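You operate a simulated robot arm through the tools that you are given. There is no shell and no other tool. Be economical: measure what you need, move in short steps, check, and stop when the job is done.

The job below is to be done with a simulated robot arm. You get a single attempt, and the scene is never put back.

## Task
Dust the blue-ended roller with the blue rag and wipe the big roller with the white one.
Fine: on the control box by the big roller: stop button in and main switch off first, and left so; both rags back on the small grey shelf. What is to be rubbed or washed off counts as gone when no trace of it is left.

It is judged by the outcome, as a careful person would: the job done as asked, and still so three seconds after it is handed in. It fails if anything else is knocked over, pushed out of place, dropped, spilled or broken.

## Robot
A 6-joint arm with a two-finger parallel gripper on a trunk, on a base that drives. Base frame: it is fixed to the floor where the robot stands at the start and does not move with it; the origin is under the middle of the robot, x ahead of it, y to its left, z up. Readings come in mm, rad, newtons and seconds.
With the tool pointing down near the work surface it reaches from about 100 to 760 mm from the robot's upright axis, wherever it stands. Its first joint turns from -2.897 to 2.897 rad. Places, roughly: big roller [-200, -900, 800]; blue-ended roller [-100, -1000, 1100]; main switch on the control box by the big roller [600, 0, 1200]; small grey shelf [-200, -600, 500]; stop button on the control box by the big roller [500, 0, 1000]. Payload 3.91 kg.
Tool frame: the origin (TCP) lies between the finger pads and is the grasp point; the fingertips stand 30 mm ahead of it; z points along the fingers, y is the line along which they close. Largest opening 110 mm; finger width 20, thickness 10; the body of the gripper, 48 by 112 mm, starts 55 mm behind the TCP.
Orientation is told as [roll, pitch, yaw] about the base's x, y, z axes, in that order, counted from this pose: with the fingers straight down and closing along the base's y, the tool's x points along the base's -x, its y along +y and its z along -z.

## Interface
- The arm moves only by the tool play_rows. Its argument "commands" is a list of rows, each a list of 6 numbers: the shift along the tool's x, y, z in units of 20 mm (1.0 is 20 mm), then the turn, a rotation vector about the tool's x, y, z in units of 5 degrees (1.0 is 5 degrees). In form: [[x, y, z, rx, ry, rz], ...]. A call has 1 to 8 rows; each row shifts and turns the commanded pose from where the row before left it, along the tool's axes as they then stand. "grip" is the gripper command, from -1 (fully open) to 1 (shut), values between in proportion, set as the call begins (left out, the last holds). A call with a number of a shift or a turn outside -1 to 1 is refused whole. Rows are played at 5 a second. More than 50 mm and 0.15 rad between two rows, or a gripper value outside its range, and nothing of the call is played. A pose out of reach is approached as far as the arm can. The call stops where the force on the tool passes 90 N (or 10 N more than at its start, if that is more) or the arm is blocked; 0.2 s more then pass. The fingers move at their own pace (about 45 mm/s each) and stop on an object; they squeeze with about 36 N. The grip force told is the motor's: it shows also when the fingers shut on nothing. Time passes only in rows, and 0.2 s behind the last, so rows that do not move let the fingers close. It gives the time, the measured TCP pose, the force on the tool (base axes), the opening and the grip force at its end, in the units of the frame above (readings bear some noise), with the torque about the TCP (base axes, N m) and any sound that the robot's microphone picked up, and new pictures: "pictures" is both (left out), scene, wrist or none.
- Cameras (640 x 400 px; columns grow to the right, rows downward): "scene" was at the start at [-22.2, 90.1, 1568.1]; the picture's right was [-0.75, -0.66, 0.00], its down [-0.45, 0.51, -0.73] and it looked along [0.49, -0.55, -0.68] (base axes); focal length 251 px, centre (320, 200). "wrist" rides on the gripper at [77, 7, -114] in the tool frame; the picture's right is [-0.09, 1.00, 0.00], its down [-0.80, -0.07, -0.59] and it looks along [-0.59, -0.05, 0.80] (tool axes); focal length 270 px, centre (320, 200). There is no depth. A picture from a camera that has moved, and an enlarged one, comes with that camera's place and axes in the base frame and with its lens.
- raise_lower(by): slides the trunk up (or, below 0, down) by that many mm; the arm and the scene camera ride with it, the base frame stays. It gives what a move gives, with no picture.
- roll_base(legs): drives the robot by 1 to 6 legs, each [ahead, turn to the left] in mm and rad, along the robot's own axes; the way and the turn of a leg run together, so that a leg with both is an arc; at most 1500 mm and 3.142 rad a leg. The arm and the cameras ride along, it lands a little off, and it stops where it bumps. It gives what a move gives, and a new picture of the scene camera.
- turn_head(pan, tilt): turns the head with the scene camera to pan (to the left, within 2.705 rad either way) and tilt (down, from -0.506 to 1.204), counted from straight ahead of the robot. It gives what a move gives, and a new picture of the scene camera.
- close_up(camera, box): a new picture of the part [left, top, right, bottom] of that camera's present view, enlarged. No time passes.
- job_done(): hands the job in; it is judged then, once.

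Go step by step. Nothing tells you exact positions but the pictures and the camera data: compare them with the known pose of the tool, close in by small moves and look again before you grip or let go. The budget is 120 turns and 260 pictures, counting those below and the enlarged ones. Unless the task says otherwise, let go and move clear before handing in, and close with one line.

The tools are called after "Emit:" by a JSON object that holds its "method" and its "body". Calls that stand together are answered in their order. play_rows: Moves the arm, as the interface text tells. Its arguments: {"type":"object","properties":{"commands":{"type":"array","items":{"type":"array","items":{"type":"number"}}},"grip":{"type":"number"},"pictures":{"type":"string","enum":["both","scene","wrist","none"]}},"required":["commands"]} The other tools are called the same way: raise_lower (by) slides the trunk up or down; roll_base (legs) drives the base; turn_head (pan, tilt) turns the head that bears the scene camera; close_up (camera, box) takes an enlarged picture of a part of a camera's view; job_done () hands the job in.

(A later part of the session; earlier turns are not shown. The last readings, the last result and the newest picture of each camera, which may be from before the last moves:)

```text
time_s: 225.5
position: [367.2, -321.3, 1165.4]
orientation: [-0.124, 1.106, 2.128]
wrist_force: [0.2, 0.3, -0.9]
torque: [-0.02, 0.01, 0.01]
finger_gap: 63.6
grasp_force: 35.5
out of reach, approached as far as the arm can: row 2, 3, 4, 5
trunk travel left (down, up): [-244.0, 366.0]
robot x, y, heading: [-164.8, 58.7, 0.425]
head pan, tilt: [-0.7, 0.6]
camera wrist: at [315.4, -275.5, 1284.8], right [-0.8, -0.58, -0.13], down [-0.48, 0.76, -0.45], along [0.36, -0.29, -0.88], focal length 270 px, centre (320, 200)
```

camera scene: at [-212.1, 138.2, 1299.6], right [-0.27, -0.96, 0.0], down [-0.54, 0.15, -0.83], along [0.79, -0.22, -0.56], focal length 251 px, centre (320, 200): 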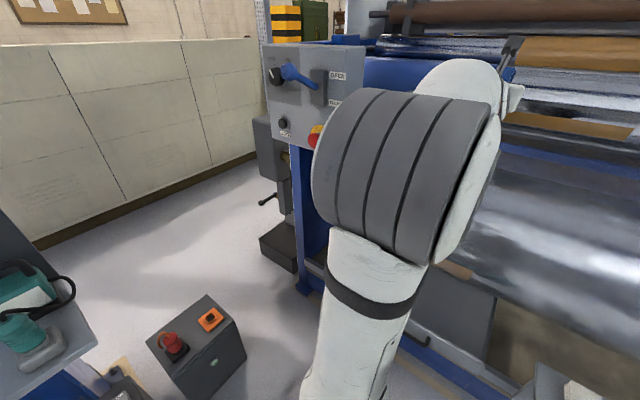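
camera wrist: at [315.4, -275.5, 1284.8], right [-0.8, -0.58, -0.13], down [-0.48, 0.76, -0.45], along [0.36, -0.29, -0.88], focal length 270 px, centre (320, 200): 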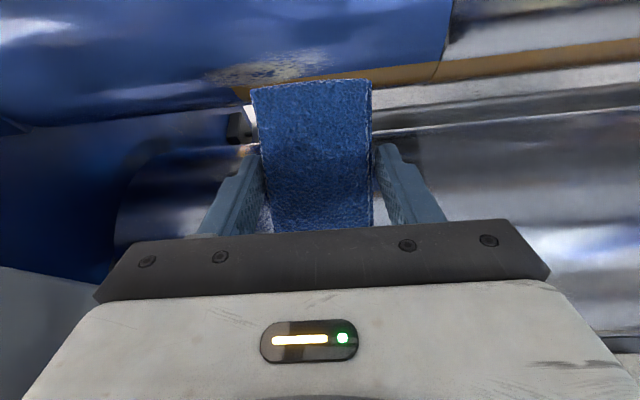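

Free again, with the patch right ahead. I move to just short of contact.

Emit:
{"method": "play_rows", "body": {"commands": [[-0.14, -0.54, 0.85, 0, 0, 0], [-0.14, -0.54, 0.85, 0, 0, 0], [-0.14, -0.54, 0.85, 0, 0, 0], [-0.14, -0.54, 0.85, 0, 0, 0]], "pictures": "both"}}

```text
time_s: 226.5
position: [439.4, -336.1, 1128.3]
orientation: [-0.127, 1.105, 2.13]
wrist_force: [-0.1, 0.0, -0.1]
torque: [0.02, -0.01, 0.03]
finger_gap: 64.0
grasp_force: 36.1
trunk travel left (down, up): [-244.0, 366.0]
robot x, y, heading: [-163.3, 55.2, 0.425]
head pan, tilt: [-0.7, 0.6]
camera scene: at [-212.0, 138.3, 1299.6], right [-0.27, -0.96, 0.0], down [-0.54, 0.15, -0.83], along [0.79, -0.22, -0.56], focal length 251 px, centre (320, 200)
camera wrist: at [386.9, -290.8, 1247.0], right [-0.8, -0.58, -0.13], down [-0.48, 0.76, -0.45], along [0.36, -0.29, -0.88], focal length 270 px, centre (320, 200)
```

scene: 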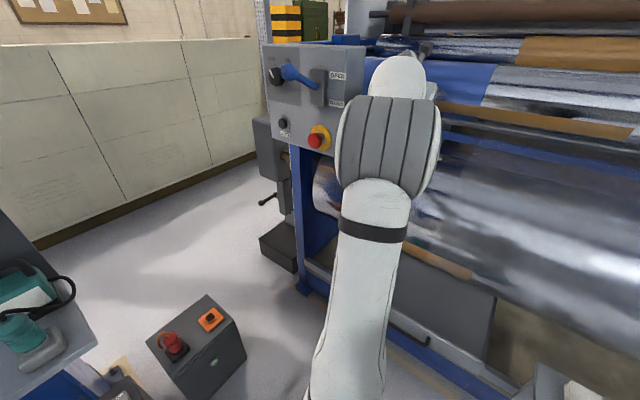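
wrist: 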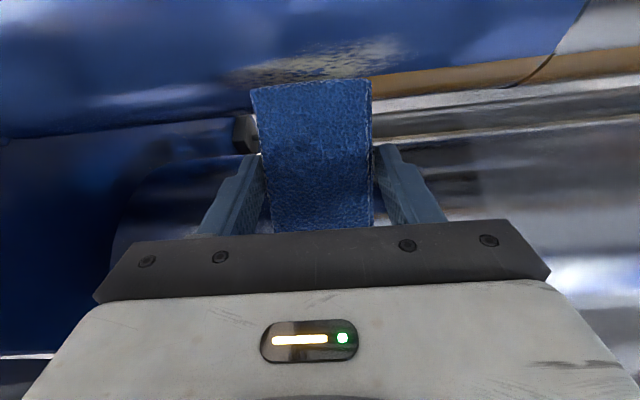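

I creep in to touch the roller with the rag.

Emit:
{"method": "play_rows", "body": {"commands": [[0.11, 0, 0.22, 0, 0, 0], [0.11, 0, 0.22, 0, 0, 0], [0.11, 0, 0.22, 0, 0, 0], [0.11, 0, 0.22, 0, 0, 0]], "pictures": "wrist"}}

```text
time_s: 227.5
position: [449.5, -351.5, 1126.4]
orientation: [-0.124, 1.106, 2.127]
wrist_force: [1.0, 0.1, 0.0]
torque: [0.01, 0.0, 0.02]
finger_gap: 63.7
grasp_force: 36.0
trunk travel left (down, up): [-244.0, 366.0]
robot x, y, heading: [-164.5, 54.4, 0.428]
head pan, tilt: [-0.7, 0.6]
camera wrist: at [397.6, -306.6, 1247.6], right [-0.8, -0.58, -0.13], down [-0.48, 0.76, -0.45], along [0.36, -0.29, -0.88], focal length 270 px, centre (320, 200)
```

wrist: 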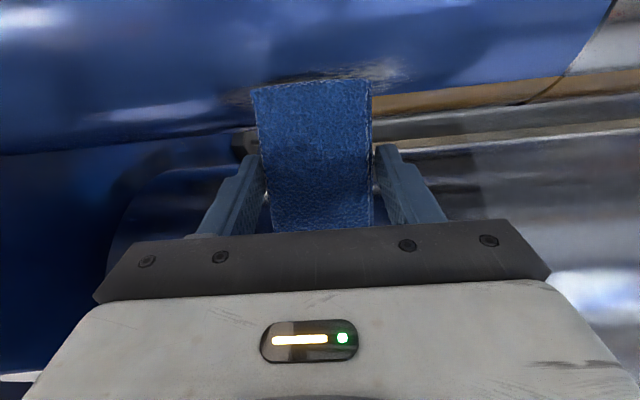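

Emit:
{"method": "play_rows", "body": {"commands": [[0.09, 0, 0.18, 0, 0, 0], [0.09, 0, 0.18, 0, 0, 0], [0.09, 0, 0.18, 0, 0, 0]], "pictures": "wrist"}}

```text
time_s: 228.3
position: [454.9, -355.9, 1129.3]
orientation: [-0.127, 1.104, 2.127]
wrist_force: [-24.8, 35.3, -11.6]
torque: [0.39, 0.19, -1.0]
finger_gap: 63.9
grasp_force: 35.7
trunk travel left (down, up): [-244.0, 366.0]
robot x, y, heading: [-164.4, 58.4, 0.429]
head pan, tilt: [-0.7, 0.6]
camera wrist: at [402.8, -310.9, 1248.5], right [-0.8, -0.58, -0.13], down [-0.48, 0.76, -0.45], along [0.36, -0.29, -0.88], focal length 270 px, centre (320, 200)
```

wrist: 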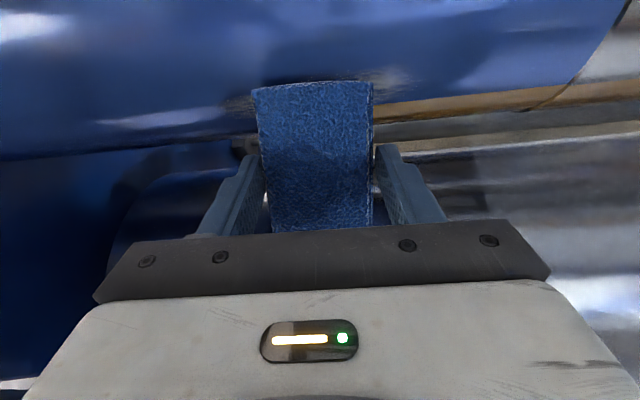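

Good contact at about 45 N. I rub sideways across the patch.

Emit:
{"method": "play_rows", "body": {"commands": [[-0.02, -0.8, -0.05, 0, 0, 0], [0, -0.8, 0, 0, 0, 0], [0, -0.8, 0, 0, 0, 0], [0, 0.8, 0, 0, 0, 0], [0, 0.8, 0, 0, 0, 0], [0, 0.8, 0, 0, 0, 0], [0, 0.8, 0, 0, 0, 0], [0, 0.8, 0, 0, 0, 0]], "pictures": "wrist"}}

```text
time_s: 230.1
position: [432.9, -372.9, 1129.8]
orientation: [-0.12, 1.108, 2.137]
wrist_force: [-3.1, 40.0, -0.3]
torque: [-0.28, 0.02, 0.35]
finger_gap: 63.9
grasp_force: 36.2
trunk travel left (down, up): [-244.0, 366.0]
robot x, y, heading: [-161.4, 56.5, 0.43]
head pan, tilt: [-0.7, 0.6]
camera wrist: at [380.3, -327.3, 1248.1], right [-0.8, -0.59, -0.13], down [-0.48, 0.75, -0.45], along [0.36, -0.3, -0.88], focal length 270 px, centre (320, 200)
```

wrist: 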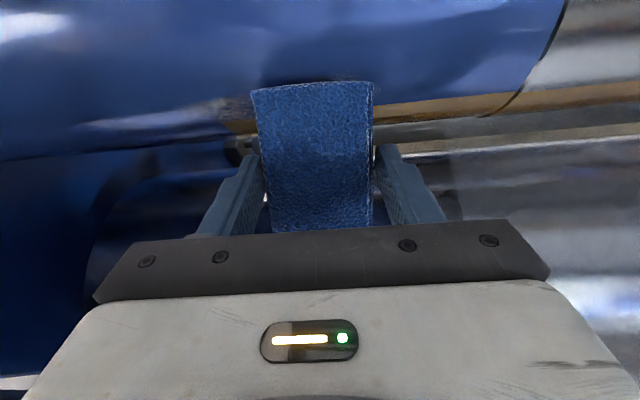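

Part of the patch remains to the left and slightly lower. I keep sweeping, varying the height.

Emit:
{"method": "play_rows", "body": {"commands": [[0.2, -0.8, -0.1, 0, 0, 0], [0.2, -0.8, -0.1, 0, 0, 0], [0, -0.8, 0, 0, 0, 0], [0, -0.8, 0, 0, 0, 0], [0, -0.8, 0, 0, 0, 0], [0, -0.6, 0, 0, 0, 0], [-0.3, 0.8, 0.15, 0, 0, 0], [-0.3, 0.8, 0.15, 0, 0, 0]], "pictures": "none"}}

Emit:
{"method": "play_rows", "body": {"commands": [[-0.1, 0.8, 0.05, 0, 0, 0], [0, 0.8, 0, 0, 0, 0], [0, 0.8, 0, 0, 0, 0], [0, 0.8, 0, 0, 0, 0], [-0.25, -0.8, 0.12, 0, 0, 0], [-0.25, -0.8, 0.12, 0, 0, 0], [0, -0.8, 0, 0, 0, 0], [0, -0.8, 0, 0, 0, 0]], "pictures": "wrist"}}

```text
time_s: 231.9
position: [476.9, -339.1, 1126.0]
orientation: [-0.125, 1.108, 2.132]
wrist_force: [-1.8, 15.3, 1.3]
torque: [-0.21, -0.01, 0.05]
finger_gap: 63.7
grasp_force: 35.7
trunk travel left (down, up): [-244.0, 366.0]
robot x, y, heading: [-166.2, 58.5, 0.424]
head pan, tilt: [-0.7, 0.6]
```

```text
time_s: 233.7
position: [477.3, -340.7, 1112.8]
orientation: [-0.132, 1.105, 2.125]
wrist_force: [-15.9, 7.2, -2.3]
torque: [0.05, -0.1, -1.01]
finger_gap: 63.8
grasp_force: 35.8
trunk travel left (down, up): [-244.0, 366.0]
robot x, y, heading: [-169.2, 56.2, 0.424]
head pan, tilt: [-0.7, 0.6]
camera wrist: at [425.0, -295.3, 1231.9], right [-0.8, -0.58, -0.14], down [-0.48, 0.76, -0.45], along [0.36, -0.29, -0.88], focal length 270 px, centre (320, 200)
```

wrist: 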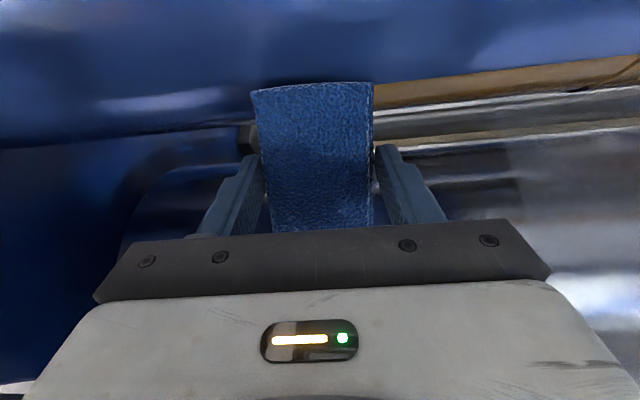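

The patch looks gone. I back off and inspect closely.

Emit:
{"method": "play_rows", "body": {"commands": [[-0.4, 0, -0.85, 0, 0, 0], [-0.4, 0, -0.85, 0, 0, 0], [-0.4, 0, -0.85, 0, 0, 0], [-0.4, 0.8, -0.85, 0, 0, 0], [-0.4, 0.8, -0.85, 0, 0, 0], [-0.4, 0.5, -0.85, 0, 0, 0]], "pictures": "wrist"}}

Emit:
{"method": "close_up", "body": {"camera": "wrist", "box": [130, 20, 430, 190]}}

Emit:
{"method": "close_up", "body": {"camera": "scene", "box": [360, 40, 520, 140]}}

```text
time_s: 235.1
position: [374.1, -279.8, 1112.8]
orientation: [-0.126, 1.104, 2.128]
wrist_force: [-0.1, 0.6, -0.1]
torque: [0.02, 0.02, 0.0]
finger_gap: 63.7
grasp_force: 35.3
trunk travel left (down, up): [-244.0, 366.0]
robot x, y, heading: [-165.1, 56.3, 0.424]
head pan, tilt: [-0.7, 0.6]
camera wrist: at [322.3, -233.8, 1231.6], right [-0.8, -0.58, -0.14], down [-0.48, 0.76, -0.45], along [0.36, -0.29, -0.88], focal length 270 px, centre (320, 200)
```

wrist: 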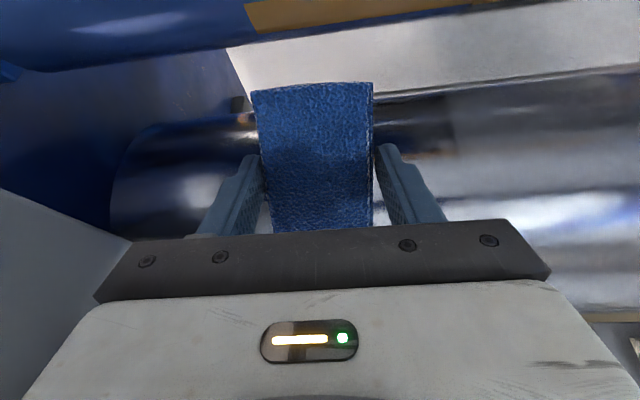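

```text
2.13 times, centred on (280, 105) of wrist
camera zoom: at [322.3, -233.8, 1231.6], right [-0.8, -0.58, -0.14], down [-0.48, 0.76, -0.45], along [0.36, -0.29, -0.88], focal length 577 px, centre (405, 403)
```

zoom: 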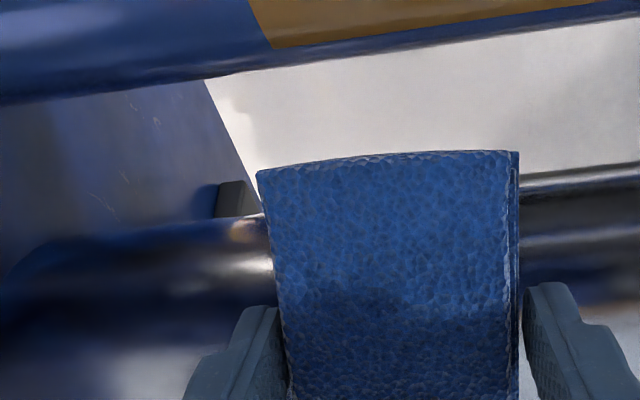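

```text
4.00 times, centred on (440, 90) of scene
camera zoom: at [-211.9, 138.2, 1299.6], right [-0.27, -0.96, 0.0], down [-0.54, 0.15, -0.83], along [0.79, -0.22, -0.56], focal length 1003 px, centre (-160, 640)
```

zoom: 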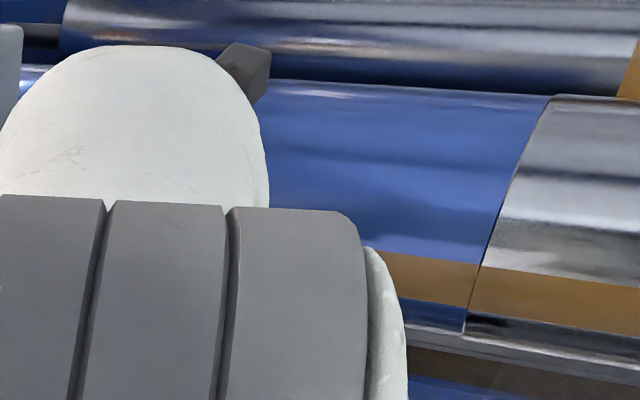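

I raise a little so the wrist camera sees the patch area.

Emit:
{"method": "raise_lower", "body": {"by": 80}}

Emit:
{"method": "play_rows", "body": {"commands": [[0.3, 0, 0.3, 0, 0.7, 0], [0.3, 0, 0.3, 0, 0.7, 0]], "pictures": "wrist"}}

Emit:
{"method": "close_up", "body": {"camera": "wrist", "box": [100, 0, 420, 200]}}

```text
time_s: 236.3
position: [374.9, -279.7, 1192.9]
orientation: [-0.126, 1.105, 2.127]
wrist_force: [0.1, 0.4, -1.5]
torque: [0.02, -0.02, 0.01]
finger_gap: 63.9
grasp_force: 36.6
trunk travel left (down, up): [-324.0, 286.0]
robot x, y, heading: [-164.5, 58.2, 0.422]
head pan, tilt: [-0.7, 0.6]
```

```text
time_s: 236.9
position: [385.1, -292.2, 1198.7]
orientation: [-0.17, 1.225, 2.08]
wrist_force: [0.4, -0.1, 0.2]
torque: [0.03, -0.03, -0.02]
finger_gap: 63.7
grasp_force: 35.5
trunk travel left (down, up): [-324.0, 286.0]
robot x, y, heading: [-170.1, 56.2, 0.426]
head pan, tilt: [-0.7, 0.6]
camera wrist: at [324.4, -235.2, 1307.8], right [-0.79, -0.59, -0.14], down [-0.43, 0.71, -0.55], along [0.43, -0.38, -0.82], focal length 270 px, centre (320, 200)
```

wrist: 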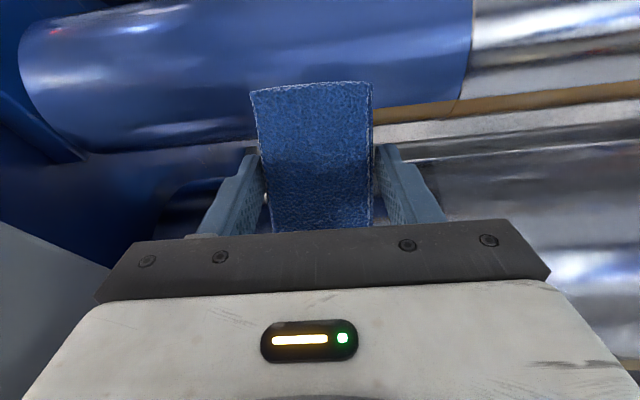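

```text
2.00 times, centred on (260, 100) of wrist
camera zoom: at [324.4, -235.2, 1307.8], right [-0.79, -0.59, -0.14], down [-0.43, 0.71, -0.55], along [0.43, -0.38, -0.82], focal length 541 px, centre (440, 400)
```

zoom: 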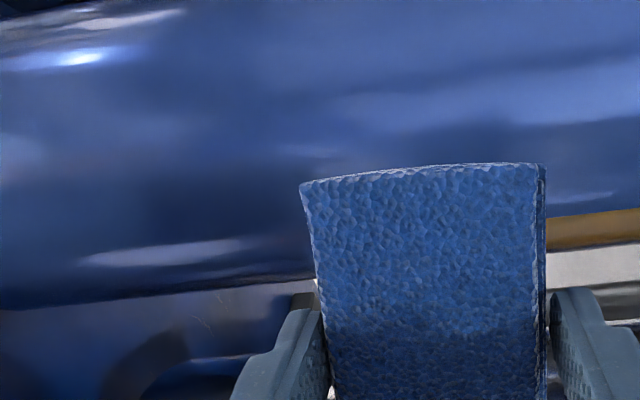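

The rag covers the spot. I slide sideways to uncover it.

Emit:
{"method": "play_rows", "body": {"commands": [[0, 1, 0, 0, 0, 0], [0, 1, 0, 0, 0, 0], [0, 1, 0, 0, 0, 0], [0, 1, 0, 0, 0, 0], [0, 1, 0, 0, 0, 0], [0, 1, 0, 0, 0, 0]], "pictures": "none"}}

Emit:
{"method": "close_up", "body": {"camera": "wrist", "box": [40, 30, 280, 180]}}

Emit:
{"method": "close_up", "body": {"camera": "scene", "box": [360, 60, 560, 180]}}

```text
time_s: 238.3
position: [290.7, -365.7, 1189.7]
orientation: [-0.165, 1.226, 2.084]
wrist_force: [0.9, 0.0, -0.8]
torque: [0.02, 0.02, -0.03]
finger_gap: 63.8
grasp_force: 36.1
trunk travel left (down, up): [-324.0, 286.0]
robot x, y, heading: [-165.4, 55.1, 0.428]
head pan, tilt: [-0.7, 0.6]
```

```text
2.67 times, centred on (160, 105) of wrist
camera zoom: at [230.3, -309.1, 1300.6], right [-0.79, -0.59, -0.14], down [-0.43, 0.71, -0.55], along [0.42, -0.38, -0.82], focal length 721 px, centre (747, 453)
```

zoom: 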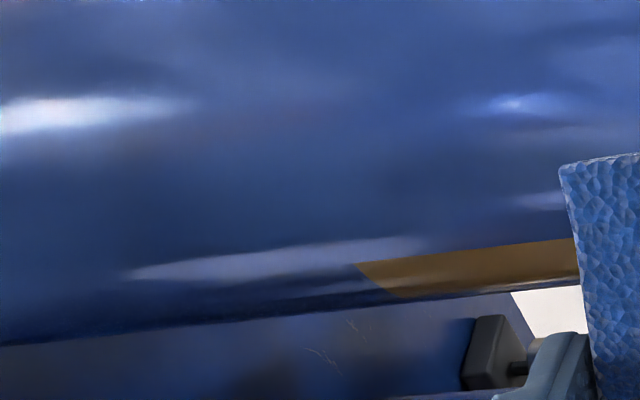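

```text
3.20 times, centred on (460, 120) of scene
camera zoom: at [-212.0, 138.3, 1379.6], right [-0.27, -0.96, 0.0], down [-0.54, 0.15, -0.83], along [0.79, -0.22, -0.56], focal length 803 px, centre (-128, 456)
```

zoom: 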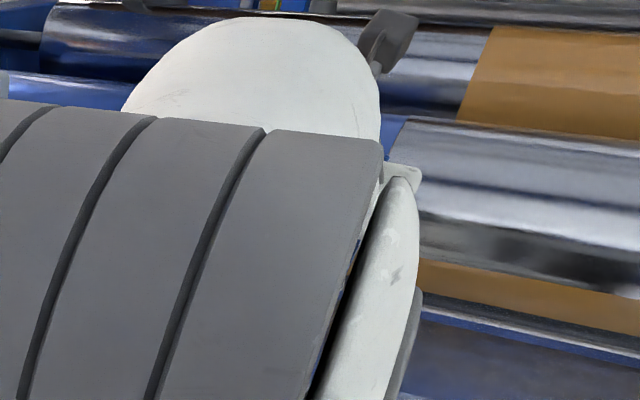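

The dust is gone. I tip the tool back down and retract for the drive to the shelf.

Emit:
{"method": "play_rows", "body": {"commands": [[-0.35, 0, -0.9, 0, -1, 0], [-0.4, 0, -0.9, 0, -1, 0], [-0.5, 0, -0.85, 0, -1, 0], [-0.55, 0, -0.8, 0, -1, 0], [-0.6, 0, -0.75, 0, -1, 0], [-0.65, 0, -0.7, 0, -1, 0], [-0.7, 0, -0.65, 0, -1, 0], [-0.75, 0, -0.6, 0, -1, 0]], "pictures": "none"}}

Emit:
{"method": "play_rows", "body": {"commands": [[-0.5, 0, 0, 0.4, -0.9, 0], [-0.5, 0, 0, 0.4, -0.9, 0], [-0.5, 0, 0, 0.4, -0.9, 0], [-0.5, 0, 0, 0, 0, 0]], "pictures": "scene"}}

```text
time_s: 240.1
position: [271.5, -133.7, 1152.4]
orientation: [-0.031, 0.555, 2.206]
wrist_force: [0.4, 0.7, -0.3]
torque: [0.02, 0.01, -0.02]
finger_gap: 63.6
grasp_force: 36.0
out of reach, approached as far as the arm can: row 1, 2, 3, 4, 5, 6, 7, 8
trunk travel left (down, up): [-324.0, 286.0]
robot x, y, heading: [-161.7, 58.6, 0.425]
head pan, tilt: [-0.7, 0.6]
```

```text
time_s: 241.1
position: [272.1, -99.6, 1137.4]
orientation: [-0.031, 0.503, 2.209]
wrist_force: [-0.4, -0.8, -0.3]
torque: [0.0, 0.0, -0.01]
finger_gap: 64.0
grasp_force: 36.0
out of reach, approached as far as the arm can: row 1, 2, 3
trunk travel left (down, up): [-324.0, 286.0]
robot x, y, heading: [-166.8, 57.1, 0.425]
head pan, tilt: [-0.7, 0.6]
camera scene: at [-211.8, 138.3, 1379.6], right [-0.27, -0.96, 0.0], down [-0.54, 0.15, -0.82], along [0.79, -0.22, -0.57], focal length 251 px, centre (320, 200)
```

scene: 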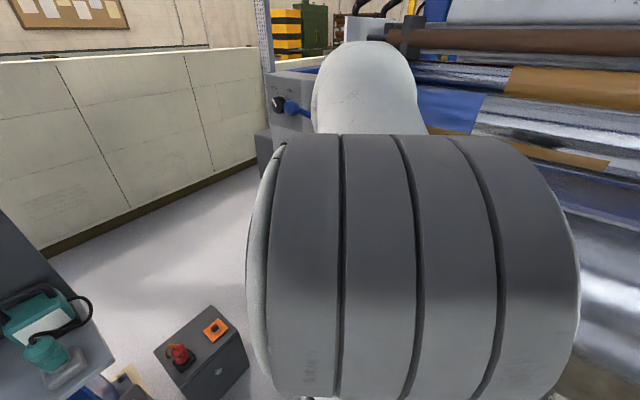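

The arm drifted left toward the box. I move it back to the right, away from the lever.

Emit:
{"method": "play_rows", "body": {"commands": [[0, 1, 0, 0, 0, 0], [0, 1, 0, 0, 0, 0], [0, 1, 0, 0, 0, 0], [0, 1, 0, 0, 0, 0], [0, 1, 0, 0, 0, 0], [0, 1, 0, 0, 0, 0], [0, 1, 0, 0, 0, 0], [0, 1, 0, 0, 0, 0]], "pictures": "scene"}}

```text
time_s: 242.9
position: [192.0, -104.4, 1107.3]
orientation: [-0.008, 0.517, 2.207]
wrist_force: [0.9, -0.4, -0.9]
torque: [0.03, 0.0, -0.01]
finger_gap: 63.5
grasp_force: 36.2
out of reach, approached as far as the arm can: row 2, 3, 4, 5, 6, 7, 8
trunk travel left (down, up): [-324.0, 286.0]
robot x, y, heading: [-164.7, 57.6, 0.423]
head pan, tilt: [-0.7, 0.6]
camera scene: at [-212.5, 138.5, 1379.6], right [-0.27, -0.96, 0.0], down [-0.54, 0.15, -0.83], along [0.79, -0.22, -0.56], focal length 251 px, centre (320, 200)
```

scene: 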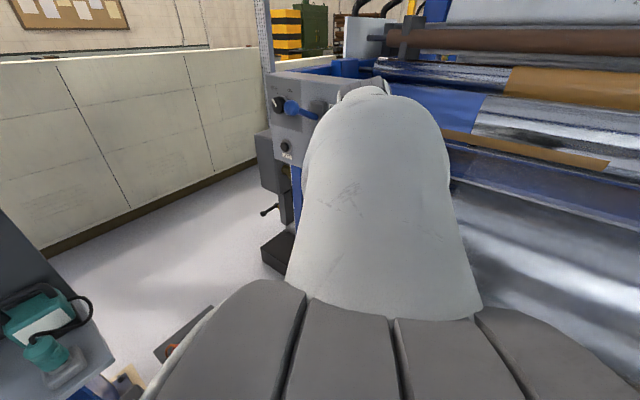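

The arm is too folded. I extend outward and down, in the free space in front of the rollers.

Emit:
{"method": "play_rows", "body": {"commands": [[0, 0, 1, 0, 0, 0], [0, 0, 1, 0, 0, 0], [0, 0, 1, 0, 0, 0], [0, 0, 1, 0, 0, 0], [0, 0, 1, 0, 0, 0], [0, 0, 1, 0, 0, 0], [0, 0.5, 1, 0, 0, 0], [0, 0.5, 1, 0, 0, 0]], "pictures": "none"}}

Emit:
{"method": "play_rows", "body": {"commands": [[0, 1, 0.5, 0, -0.5, 0], [0, 1, 0.5, 0, -0.5, 0], [0, 1, 0.5, 0, -0.5, 0], [0, 1, 0.5, 0, -0.5, 0], [0, 1, 0.5, 0, -0.5, 0], [0, 1, 0.5, 0, 0, 0], [0, 1, 0.5, 0, 0, 0], [0, 1, 0.5, 0, 0, 0]], "pictures": "scene"}}

```text
time_s: 244.7
position: [229.4, -167.9, 961.6]
orientation: [-0.03, 0.504, 2.207]
wrist_force: [-0.8, -0.4, -0.5]
torque: [-0.01, -0.01, 0.0]
finger_gap: 63.7
grasp_force: 35.7
out of reach, approached as far as the arm can: row 1
trunk travel left (down, up): [-324.0, 286.0]
robot x, y, heading: [-163.9, 58.4, 0.422]
head pan, tilt: [-0.7, 0.6]
```

```text
time_s: 246.5
position: [168.4, -207.0, 809.7]
orientation: [0.029, 0.32, 2.212]
wrist_force: [-0.2, 0.3, -0.3]
torque: [-0.05, -0.02, 0.02]
finger_gap: 63.8
grasp_force: 36.4
out of reach, approached as far as the arm can: row 1, 2, 3, 4, 5, 6, 7, 8
trunk travel left (down, up): [-324.0, 286.0]
robot x, y, heading: [-166.5, 61.2, 0.426]
head pan, tilt: [-0.7, 0.6]
camera scene: at [-212.1, 138.3, 1379.6], right [-0.27, -0.96, 0.0], down [-0.54, 0.15, -0.83], along [0.79, -0.22, -0.56], focal length 251 px, centre (320, 200)
```

scene: 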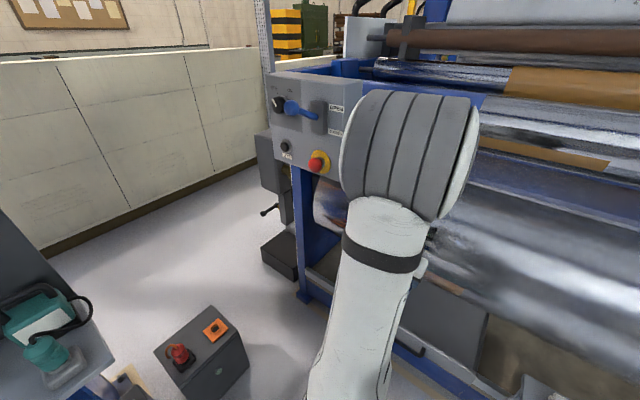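

Now I drive back along the machine toward the shelf.

Emit:
{"method": "roll_base", "body": {"legs": [[-640, 0]]}}

Emit:
{"method": "turn_head", "body": {"pan": -1.2, "tilt": 0.7}}

```text
time_s: 250.0
position: [-416.0, -470.8, 811.6]
orientation: [0.032, 0.323, 2.2]
wrist_force: [-0.4, 0.3, 0.2]
torque: [-0.01, 0.02, 0.01]
finger_gap: 63.8
grasp_force: 36.1
trunk travel left (down, up): [-324.0, 286.0]
robot x, y, heading: [-750.5, -201.8, 0.405]
head pan, tilt: [-0.7, 0.6]
camera scene: at [-792.6, -120.9, 1379.6], right [-0.29, -0.96, 0.0], down [-0.54, 0.16, -0.83], along [0.79, -0.24, -0.56], focal length 251 px, centre (320, 200)
```

scene: 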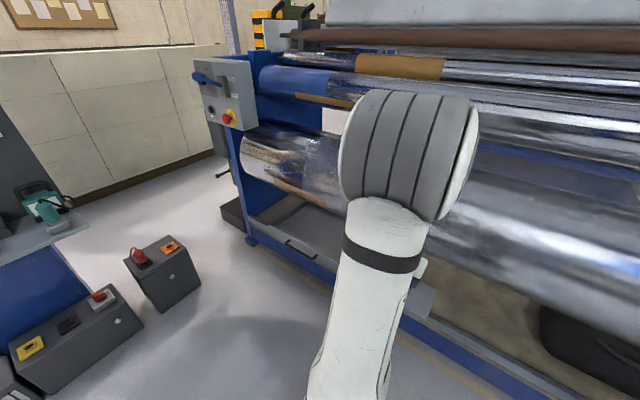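

```text
time_s: 250.9
position: [-416.9, -471.0, 811.4]
orientation: [0.03, 0.32, 2.199]
wrist_force: [0.7, 0.5, -0.3]
torque: [-0.02, 0.02, 0.0]
finger_gap: 63.8
grasp_force: 36.1
trunk travel left (down, up): [-324.0, 286.0]
robot x, y, heading: [-750.7, -202.0, 0.408]
head pan, tilt: [-1.201, 0.7]
camera scene: at [-817.7, -155.9, 1371.0], right [-0.71, -0.7, 0.0], down [-0.45, 0.46, -0.77], along [0.54, -0.54, -0.64], focal length 251 px, centre (320, 200)
```

scene: 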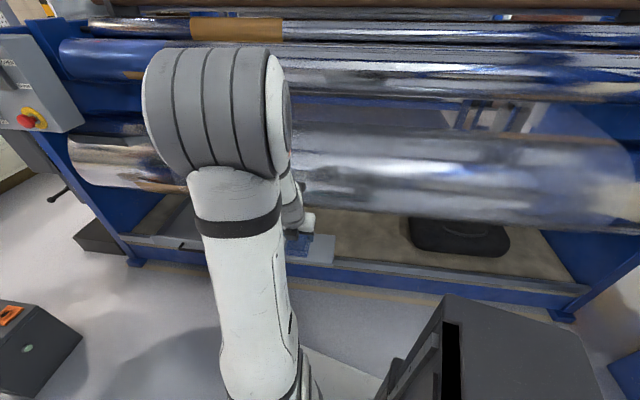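

I lower the trunk and carry the rag over its place on the shelf.

Emit:
{"method": "raise_lower", "body": {"by": -200}}

Emit:
{"method": "play_rows", "body": {"commands": [[0.95, 0.1, 0.3, 0.17, -0.2, 0.1], [0.95, 0.1, 0.3, 0.17, -0.2, 0.1], [0.95, 0.1, 0.28, 0, 0, 0], [0.95, 0.1, 0.28, 0, 0, 0], [0.95, 0.1, 0.28, 0, 0, 0], [0.95, 0, 0.28, 0, 0, 0], [0.95, 0, 0.28, 0, 0, 0], [0.95, 0, 0.28, 0, 0, 0]], "pictures": "wrist"}}

```text
time_s: 253.1
position: [-418.5, -470.9, 611.7]
orientation: [0.031, 0.321, 2.199]
wrist_force: [0.5, -1.4, -0.5]
torque: [0.0, 0.01, 0.01]
finger_gap: 63.9
grasp_force: 36.2
trunk travel left (down, up): [-124.0, 486.0]
robot x, y, heading: [-750.0, -202.3, 0.406]
head pan, tilt: [-1.201, 0.7]
```

```text
time_s: 254.9
position: [-321.1, -539.0, 550.5]
orientation: [0.017, 0.299, 2.181]
wrist_force: [-29.8, 40.9, 67.2]
torque: [2.1, -1.03, 1.73]
finger_gap: 64.7
grasp_force: 36.2
out of reach, approached as far as the arm can: row 1, 2, 3, 4, 5, 6, 7, 8
trunk travel left (down, up): [-124.0, 486.0]
robot x, y, heading: [-750.7, -203.0, 0.41]
head pan, tilt: [-1.201, 0.7]
camera wrist: at [-300.8, -572.8, 682.3], right [-0.87, -0.5, -0.01], down [-0.47, 0.82, 0.33], along [-0.16, 0.29, -0.94], focal length 270 px, centre (320, 200)
```

wrist: 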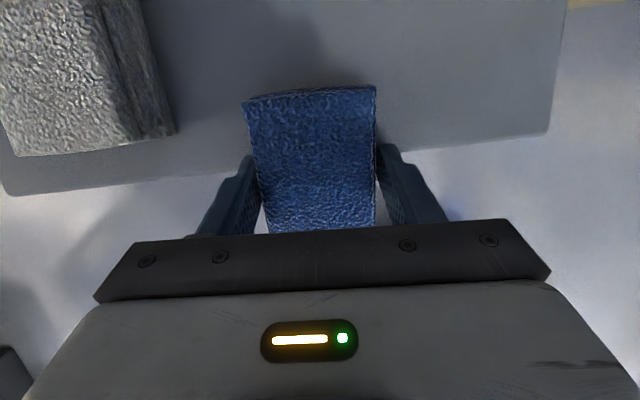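

The hand sagged and the rag is pressing on the shelf edge. I lift at once.

Emit:
{"method": "raise_lower", "body": {"by": 80}}

Emit:
{"method": "play_rows", "body": {"commands": [[0, 0, 0, 0, 0, 0]], "pictures": "both"}}

```text
time_s: 256.1
position: [-316.4, -542.1, 624.6]
orientation: [0.018, 0.301, 2.18]
wrist_force: [-0.6, 0.8, -0.4]
torque: [0.0, 0.01, -0.04]
finger_gap: 64.3
grasp_force: 35.9
trunk travel left (down, up): [-204.0, 406.0]
robot x, y, heading: [-749.1, -205.8, 0.411]
head pan, tilt: [-1.201, 0.7]
```

```text
time_s: 256.5
position: [-317.2, -541.4, 624.8]
orientation: [0.018, 0.3, 2.181]
wrist_force: [1.1, 0.5, 0.2]
torque: [-0.01, -0.01, 0.01]
finger_gap: 64.2
grasp_force: 35.7
trunk travel left (down, up): [-204.0, 406.0]
robot x, y, heading: [-749.9, -201.5, 0.409]
head pan, tilt: [-1.201, 0.7]
camera scene: at [-817.7, -156.0, 1251.0], right [-0.71, -0.7, 0.0], down [-0.45, 0.46, -0.76], along [0.54, -0.54, -0.64], focal length 251 px, centre (320, 200)
camera wrist: at [-297.8, -576.7, 757.3], right [-0.87, -0.5, -0.01], down [-0.47, 0.82, 0.33], along [-0.16, 0.29, -0.94], focal length 270 px, centre (320, 200)
```

scene: 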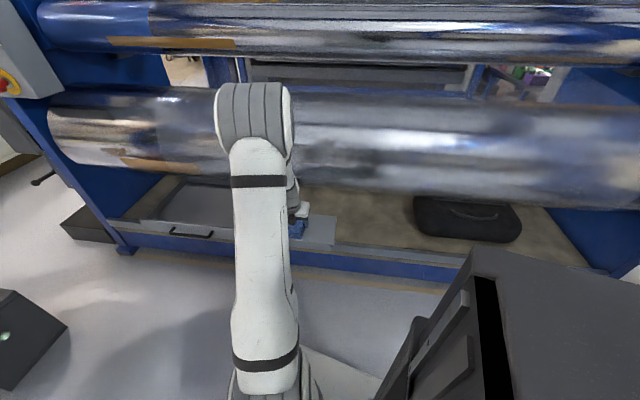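
wrist: 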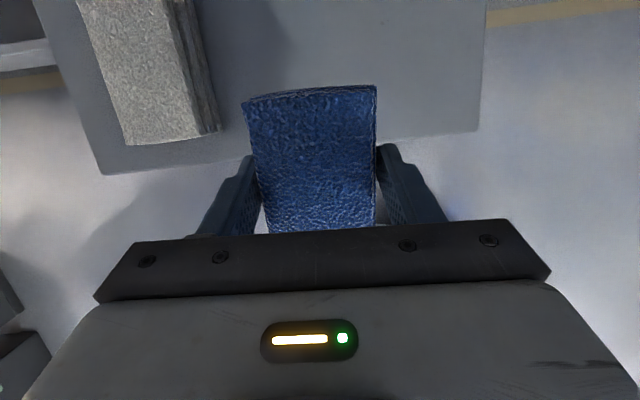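

The hand cannot go further left relative to the robot's heading. I raise a bit, turn the robot left, and re-approach.

Emit:
{"method": "raise_lower", "body": {"by": 60}}

Emit:
{"method": "roll_base", "body": {"legs": [[0, 0.35]]}}

Emit:
{"method": "play_rows", "body": {"commands": [[0, 0.7, 0, 0, 0, 0.8], [0, 0.7, 0, 0, 0, 0.8], [0, 0.7, 0, 0, 0, 0.8], [0, 0.8, 0, 0, 0, 0.8], [0, 0.9, 0, 0, 0, 0.8], [0, 1, 0, 0, 0, 0], [0, 1, 0, 0, 0, 0], [0, 1, 0, 0, 0, 0]], "pictures": "wrist"}}

```text
time_s: 257.5
position: [-317.6, -541.9, 684.3]
orientation: [0.016, 0.301, 2.18]
wrist_force: [-0.8, 0.2, -1.0]
torque: [0.02, -0.01, 0.01]
finger_gap: 64.3
grasp_force: 36.5
trunk travel left (down, up): [-264.0, 346.0]
robot x, y, heading: [-745.4, -203.1, 0.412]
head pan, tilt: [-1.201, 0.7]
```

```text
time_s: 259.0
position: [-226.8, -372.1, 685.1]
orientation: [0.018, 0.3, 2.533]
wrist_force: [-0.6, 0.1, -0.2]
torque: [0.03, -0.03, -0.01]
finger_gap: 64.3
grasp_force: 36.1
trunk travel left (down, up): [-264.0, 346.0]
robot x, y, heading: [-748.6, -203.4, 0.75]
head pan, tilt: [-1.201, 0.7]
camera scene: at [-826.9, -184.3, 1311.0], right [-0.44, -0.9, 0.0], down [-0.58, 0.28, -0.76], along [0.69, -0.33, -0.64], focal length 251 px, centre (320, 200)
```

scene: 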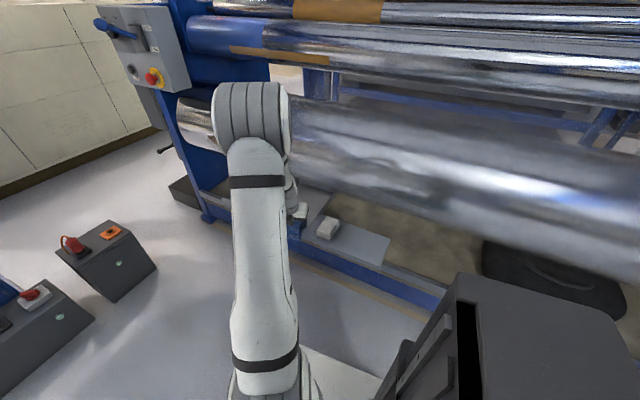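

```text
time_s: 260.8
position: [-328.0, -438.1, 655.5]
orientation: [-0.077, 0.299, 2.166]
wrist_force: [0.9, -0.4, 0.3]
torque: [0.02, -0.02, 0.02]
finger_gap: 64.0
grasp_force: 36.1
out of reach, approached as far as the arm can: row 4, 5, 6, 7, 8
trunk travel left (down, up): [-264.0, 346.0]
robot x, y, heading: [-744.9, -205.1, 0.748]
head pan, tilt: [-1.201, 0.7]
camera wrist: at [-317.7, -479.0, 787.1], right [-0.86, -0.51, -0.1], down [-0.51, 0.79, 0.34], along [-0.09, 0.34, -0.94], focal length 270 px, centre (320, 200)
```

wrist: 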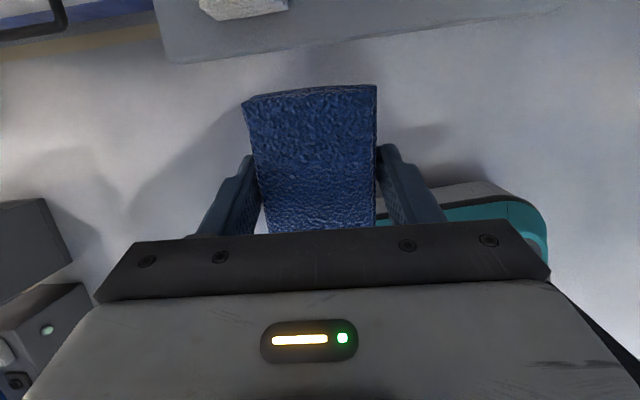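

The forearm hangs too steeply, so tool and forearm nearly line up and the wrist binds. I raise the hand relative to the trunk, lower the trunk, and then retry.

Emit:
{"method": "play_rows", "body": {"commands": [[0.3, 0, -0.95, 0, 0, 0], [0.3, 0, -0.95, 0, 0, 0], [0.3, 0, -0.95, 0, 0, 0], [0.3, 0, -0.95, 0, 0, 0], [0.3, 0, -0.95, 0, 0, 0], [0.3, 0, -0.95, 0, 0, 0], [0.3, 0, -0.95, 0, 0, 0], [0.3, 0, -0.95, 0, 0, 0]], "pictures": "none"}}

Emit:
{"method": "raise_lower", "body": {"by": -180}}

Emit:
{"method": "play_rows", "body": {"commands": [[0, 1, 0, 0, 0, 0], [0, 1, 0, -0.2, 0, 0], [0, 1, 0, -0.2, 0, 0], [0, 1, 0, -0.2, 0, 0], [0, 1, 0, -0.2, 0, 0], [0.3, 1, -0.95, 0, 0, 0], [0.3, 0.5, -0.95, 0, 0, 0]], "pictures": "scene"}}

```text
time_s: 262.6
position: [-328.8, -375.4, 743.1]
orientation: [-0.068, 0.31, 2.165]
wrist_force: [-0.4, 1.1, -0.6]
torque: [0.02, -0.01, 0.02]
finger_gap: 64.2
grasp_force: 36.1
out of reach, approached as far as the arm can: row 1, 2, 3, 4, 5, 6, 7, 8
trunk travel left (down, up): [-264.0, 346.0]
robot x, y, heading: [-743.2, -204.1, 0.753]
head pan, tilt: [-1.201, 0.7]
```

```text
time_s: 264.6
position: [-328.3, -376.5, 563.8]
orientation: [-0.069, 0.308, 2.164]
wrist_force: [0.0, 0.1, -0.5]
torque: [-0.03, -0.03, 0.02]
finger_gap: 64.1
grasp_force: 35.9
trunk travel left (down, up): [-84.0, 526.0]
robot x, y, heading: [-745.4, -204.8, 0.756]
head pan, tilt: [-1.201, 0.7]
```

```text
time_s: 266.2
position: [-429.3, -437.9, 584.7]
orientation: [0.021, 0.32, 2.166]
wrist_force: [-0.8, 0.1, 0.5]
torque: [0.01, -0.04, 0.02]
finger_gap: 64.3
grasp_force: 36.4
out of reach, approached as far as the arm can: row 6, 7
trunk travel left (down, up): [-84.0, 526.0]
robot x, y, heading: [-744.4, -202.1, 0.749]
head pan, tilt: [-1.201, 0.7]
camera scene: at [-827.2, -184.7, 1131.0], right [-0.44, -0.9, 0.0], down [-0.58, 0.28, -0.76], along [0.69, -0.33, -0.64], focal length 251 px, centre (320, 200)
```

scene: 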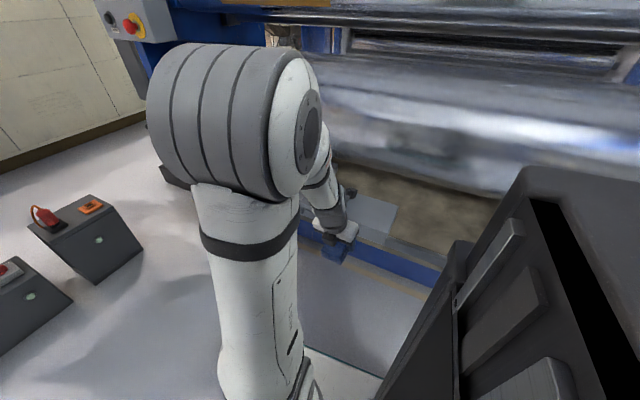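

Rightward motion is free again. I now move in over the shelf in short steps, checking height.

Emit:
{"method": "play_rows", "body": {"commands": [[0.95, 0.2, 0.2, 0, 0, 0], [0.95, 0.2, 0.2, 0, 0, 0], [0.95, 0.2, 0.2, 0, 0, 0], [0.95, 0.2, 0.25, 0, 0, 0]], "pictures": "none"}}

Emit:
{"method": "play_rows", "body": {"commands": [[0.95, 0, 0.25, 0, 0, 0], [0.95, 0, 0.25, 0, 0, 0], [0.95, 0, 0.25, 0, 0, 0]], "pictures": "wrist"}}

```text
time_s: 267.2
position: [-386.5, -484.7, 562.3]
orientation: [0.022, 0.32, 2.163]
wrist_force: [-0.3, 0.8, -0.2]
torque: [0.02, -0.01, 0.03]
finger_gap: 64.0
grasp_force: 36.3
out of reach, approached as far as the arm can: row 1, 2, 3, 4
trunk travel left (down, up): [-84.0, 526.0]
robot x, y, heading: [-744.7, -206.6, 0.754]
head pan, tilt: [-1.201, 0.7]
```

```text
time_s: 268.0
position: [-348.6, -513.0, 546.7]
orientation: [0.021, 0.321, 2.165]
wrist_force: [0.2, 0.5, -0.7]
torque: [0.01, -0.03, 0.0]
finger_gap: 64.0
grasp_force: 36.6
out of reach, approached as far as the arm can: row 1, 2, 3
trunk travel left (down, up): [-84.0, 526.0]
robot x, y, heading: [-746.5, -206.3, 0.753]
head pan, tilt: [-1.201, 0.7]
camera wrist: at [-329.6, -546.4, 679.5], right [-0.88, -0.48, -0.01], down [-0.46, 0.83, 0.31], along [-0.14, 0.28, -0.95], focal length 270 px, centre (320, 200)
```

wrist: 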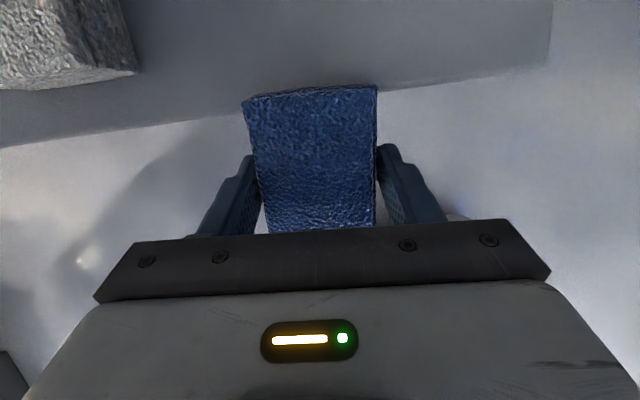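

The pattern is clear now: the tool must not point right of the arm's radial direction, so the robot should stand further along toward the box than the work. I raise up and drive ahead 290 mm.

Emit:
{"method": "raise_lower", "body": {"by": 150}}

Emit:
{"method": "roll_base", "body": {"legs": [[300, 0]]}}

Emit:
{"method": "play_rows", "body": {"commands": [[0, 1, 0, 0, 0, 0], [0, 1, 0, 0, 0, 0], [0, 1, 0, 0, 0, 0], [0, 1, 0, 0, 0, 0], [0, 1, 0, 0, 0, 0], [0, 1, 0, 0, 0, 0], [0, 1, 0, 0, 0, 0], [0, 1, 0, 0, 0, 0]], "pictures": "none"}}

Emit:
{"method": "play_rows", "body": {"commands": [[0, 1, 0, 0, 0, 0], [0, 1, 0, 0, 0, 0], [0, 1, 0, 0, 0, 0], [0, 1, 0, 0, 0, 0], [0, 1, 0, 0, 0, 0], [0, 1, 0, 0, 0, 0]], "pictures": "wrist"}}

```text
time_s: 269.7
position: [-347.6, -513.0, 695.8]
orientation: [0.022, 0.321, 2.165]
wrist_force: [-0.2, -0.1, -0.6]
torque: [0.02, 0.02, -0.03]
finger_gap: 64.1
grasp_force: 36.0
trunk travel left (down, up): [-234.0, 376.0]
robot x, y, heading: [-745.4, -205.1, 0.747]
head pan, tilt: [-1.201, 0.7]
```

```text
time_s: 271.8
position: [-126.2, -308.1, 697.3]
orientation: [0.021, 0.32, 2.165]
wrist_force: [-0.6, -0.8, 0.6]
torque: [0.01, -0.01, -0.01]
finger_gap: 64.2
grasp_force: 36.3
trunk travel left (down, up): [-234.0, 376.0]
robot x, y, heading: [-525.9, 0.8, 0.746]
head pan, tilt: [-1.201, 0.7]
camera scene: at [-606.6, 21.1, 1281.0], right [-0.44, -0.9, 0.0], down [-0.58, 0.28, -0.76], along [0.69, -0.33, -0.64], focal length 251 px, centre (320, 200)
```

scene: 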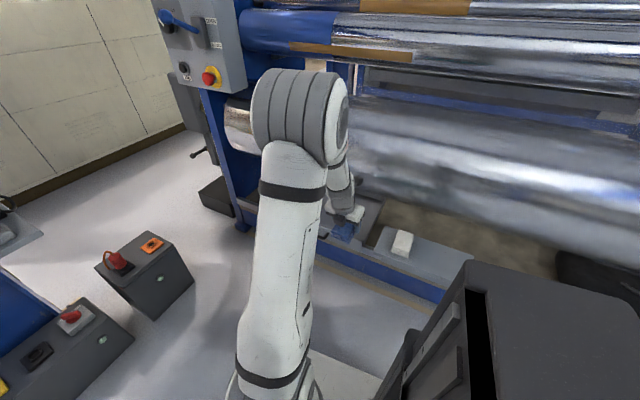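

```text
time_s: 273.6
position: [-236.8, -347.1, 651.6]
orientation: [0.044, 0.327, 2.166]
wrist_force: [0.0, 0.3, -1.0]
torque: [0.0, -0.02, 0.0]
finger_gap: 64.4
grasp_force: 35.8
out of reach, approached as far as the arm can: row 2, 3, 4, 5, 6, 7, 8
trunk travel left (down, up): [-234.0, 376.0]
robot x, y, heading: [-524.6, -0.7, 0.748]
head pan, tilt: [-1.201, 0.7]
```

```text
time_s: 275.0
position: [-288.4, -374.0, 623.2]
orientation: [0.042, 0.366, 2.167]
wrist_force: [-0.1, -0.3, -0.4]
torque: [-0.01, 0.0, 0.02]
finger_gap: 64.1
grasp_force: 36.3
out of reach, approached as far as the arm can: row 1, 2, 3, 4, 5, 6
trunk travel left (down, up): [-234.0, 376.0]
robot x, y, heading: [-524.7, 2.9, 0.75]
head pan, tilt: [-1.201, 0.7]
camera wrist: at [-271.8, -398.9, 757.5], right [-0.88, -0.48, 0.01], down [-0.46, 0.85, 0.27], along [-0.13, 0.23, -0.96], focal length 270 px, centre (320, 200)
```

wrist: 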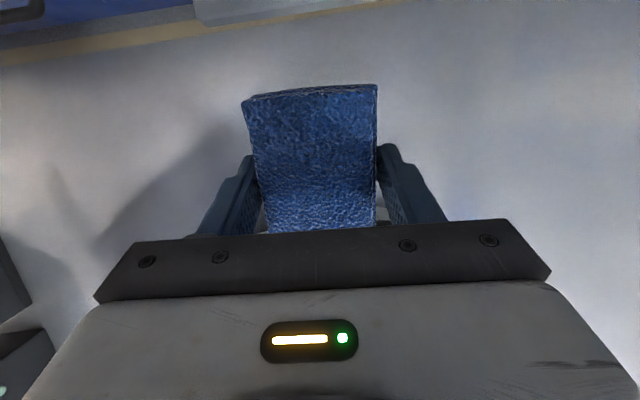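

I lower the trunk and lift the arm instead, to get the same relative height as at the pickup.

Emit:
{"method": "raise_lower", "body": {"by": -130}}

Emit:
{"method": "play_rows", "body": {"commands": [[0.35, 0.3, -0.93, 0, 0, 0], [0.35, 0.3, -0.93, 0, -0.3, 0], [0.35, 0.3, -0.93, 0, -0.3, 0], [0.35, 0.3, -0.93, 0, -0.3, 0], [0.35, 0.3, -0.93, 0, 0, 0], [0.35, 0.3, -0.93, 0, 0, 0]], "pictures": "scene"}}

```text
time_s: 276.6
position: [-289.0, -373.2, 493.8]
orientation: [0.042, 0.368, 2.168]
wrist_force: [-0.5, 0.2, -0.1]
torque: [-0.01, 0.04, -0.01]
finger_gap: 64.1
grasp_force: 36.8
trunk travel left (down, up): [-104.0, 506.0]
robot x, y, heading: [-529.5, 4.1, 0.751]
head pan, tilt: [-1.201, 0.7]
```

```text
time_s: 277.9
position: [-296.8, -387.4, 579.0]
orientation: [0.04, 0.285, 2.165]
wrist_force: [0.2, 0.4, -0.7]
torque: [0.02, -0.02, 0.0]
finger_gap: 64.0
grasp_force: 35.8
out of reach, approached as far as the arm can: row 1, 2, 3
trunk travel left (down, up): [-104.0, 506.0]
robot x, y, heading: [-525.1, 1.5, 0.744]
head pan, tilt: [-1.201, 0.7]
camera scene: at [-606.5, 21.1, 1151.0], right [-0.44, -0.9, 0.0], down [-0.58, 0.28, -0.76], along [0.69, -0.33, -0.64], focal length 251 px, centre (320, 200)
```

scene: 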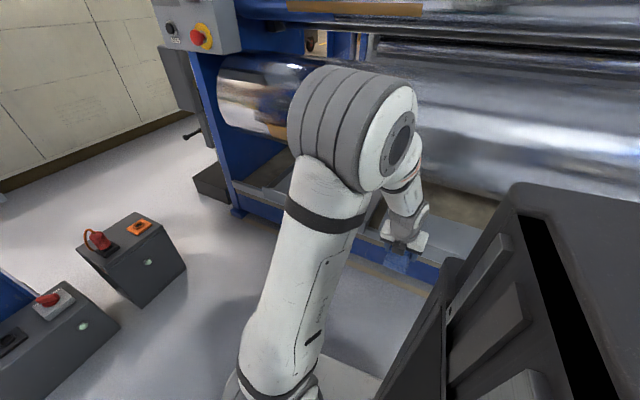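

Freed. I slide right to the blue rag's place, slightly raised.

Emit:
{"method": "play_rows", "body": {"commands": [[0.14, 1, -0.48, 0.1, 0, 0], [0.14, 1, -0.48, 0.1, 0, 0], [0.14, 1, -0.3, 0.1, 0, 0], [0, 1, 0, 0.1, 0, 0], [0, 1, 0, 0, 0, 0], [0, 1, 0, 0, 0, 0], [0, 1, 0, 0, 0, 0], [0, 0.75, 0, 0, 0, 0]], "pictures": "none"}}

Emit:
{"method": "play_rows", "body": {"commands": [[0.96, 0, 0.28, 0, 0, 0], [0.96, 0, 0.28, 0, 0, 0], [0.96, 0, 0.28, 0, 0, 0], [0.96, 0, 0.28, 0, 0, 0], [0.96, 0, 0.28, 0, 0, 0]], "pictures": "wrist"}}

```text
time_s: 279.8
position: [-422.9, -471.9, 607.7]
orientation: [0.005, 0.287, 2.163]
wrist_force: [0.1, -0.6, -0.6]
torque: [0.01, 0.03, -0.02]
finger_gap: 64.2
grasp_force: 36.2
trunk travel left (down, up): [-104.0, 506.0]
robot x, y, heading: [-523.9, 0.6, 0.752]
head pan, tilt: [-1.201, 0.7]
```

```text
time_s: 280.9
position: [-367.2, -557.0, 608.2]
orientation: [0.006, 0.289, 2.164]
wrist_force: [0.5, -0.9, -0.5]
torque: [-0.05, 0.01, 0.04]
finger_gap: 64.0
grasp_force: 36.1
trunk travel left (down, up): [-104.0, 506.0]
robot x, y, heading: [-525.1, 0.6, 0.751]
head pan, tilt: [-1.201, 0.7]
camera wrist: at [-348.8, -594.1, 739.6], right [-0.87, -0.49, -0.02], down [-0.46, 0.82, 0.34], along [-0.15, 0.31, -0.94], focal length 270 px, centre (320, 200)
```

wrist: 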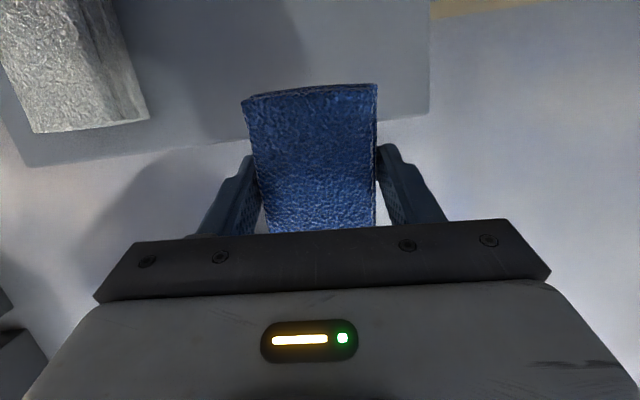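

Exact again. I go the rest of the way in, and then lower to just above the shelf.

Emit:
{"method": "play_rows", "body": {"commands": [[0.96, 0, 0.28, 0, 0, 0], [0.96, 0, 0.28, 0, 0, 0], [0.96, 0, 0.28, 0, 0, 0], [0.96, 0, 0.28, 0, 0, 0], [0.67, 0, 0.2, 0, 0, 0], [-0.28, 0, 0.96, 0, 0, 0], [-0.2, 0, 0.7, 0, 0, 0]], "pictures": "wrist"}}

```text
time_s: 282.6
position: [-315.0, -634.2, 573.1]
orientation: [0.006, 0.288, 2.165]
wrist_force: [-0.8, -0.1, -1.2]
torque: [0.0, 0.05, 0.01]
finger_gap: 64.0
grasp_force: 36.0
trunk travel left (down, up): [-104.0, 506.0]
robot x, y, heading: [-524.9, -1.6, 0.749]
head pan, tilt: [-1.201, 0.7]
camera wrist: at [-295.6, -671.7, 704.5], right [-0.87, -0.49, -0.02], down [-0.46, 0.82, 0.34], along [-0.15, 0.31, -0.94], focal length 270 px, centre (320, 200)
```

wrist: 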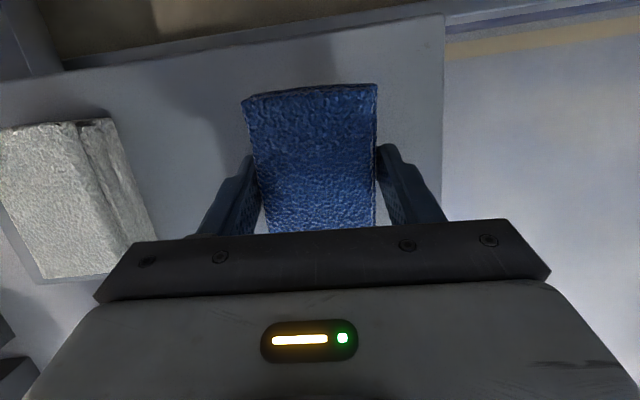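

I lower the last few millimetres until contact, then release.

Emit:
{"method": "play_rows", "body": {"commands": [[-0.08, 0, 0.25, 0, 0, 0], [-0.05, 0, 0.15, 0, 0, 0]], "pictures": "none"}}

Emit:
{"method": "play_rows", "body": {"commands": [[0, 0, 0, 0, 0, 0], [0, 0, 0, 0, 0, 0], [0, 0, 0, 0, 0, 0]], "grip": -0.6, "pictures": "none"}}

Emit:
{"method": "play_rows", "body": {"commands": [[0.28, 0, -0.96, 0, 0, 0], [0.28, 0, -0.96, 0, 0, 0], [0.28, 0, -0.96, 0, 0, 0], [0.28, 0, -0.96, 0, 0, 0]], "pictures": "wrist"}}

```text
time_s: 283.1
position: [-314.4, -635.4, 564.3]
orientation: [0.006, 0.289, 2.165]
wrist_force: [0.4, 0.0, -0.3]
torque: [-0.02, 0.0, -0.02]
finger_gap: 64.0
grasp_force: 35.9
trunk travel left (down, up): [-104.0, 506.0]
robot x, y, heading: [-524.3, 2.8, 0.747]
head pan, tilt: [-1.201, 0.7]
```

```text
time_s: 283.9
position: [-315.0, -634.6, 563.7]
orientation: [0.005, 0.288, 2.163]
wrist_force: [0.2, 0.4, -0.4]
torque: [-0.01, -0.01, -0.03]
finger_gap: 87.9
grasp_force: 0.0
trunk travel left (down, up): [-104.0, 506.0]
robot x, y, heading: [-524.9, 0.3, 0.753]
head pan, tilt: [-1.201, 0.7]
```

```text
time_s: 284.9
position: [-316.6, -633.9, 645.5]
orientation: [0.006, 0.287, 2.164]
wrist_force: [0.5, -0.6, -0.4]
torque: [-0.01, -0.01, 0.01]
finger_gap: 88.0
grasp_force: 0.1
trunk travel left (down, up): [-104.0, 506.0]
robot x, y, heading: [-529.7, 6.1, 0.751]
head pan, tilt: [-1.201, 0.7]
camera wrist: at [-298.3, -671.4, 777.2], right [-0.87, -0.49, -0.02], down [-0.46, 0.82, 0.34], along [-0.15, 0.31, -0.94], focal length 270 px, centre (320, 200)
```

wrist: 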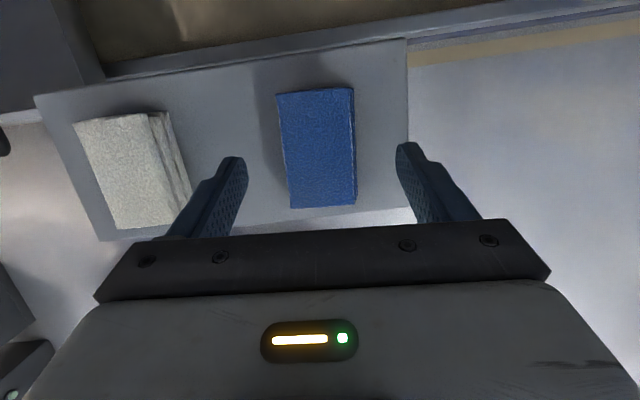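

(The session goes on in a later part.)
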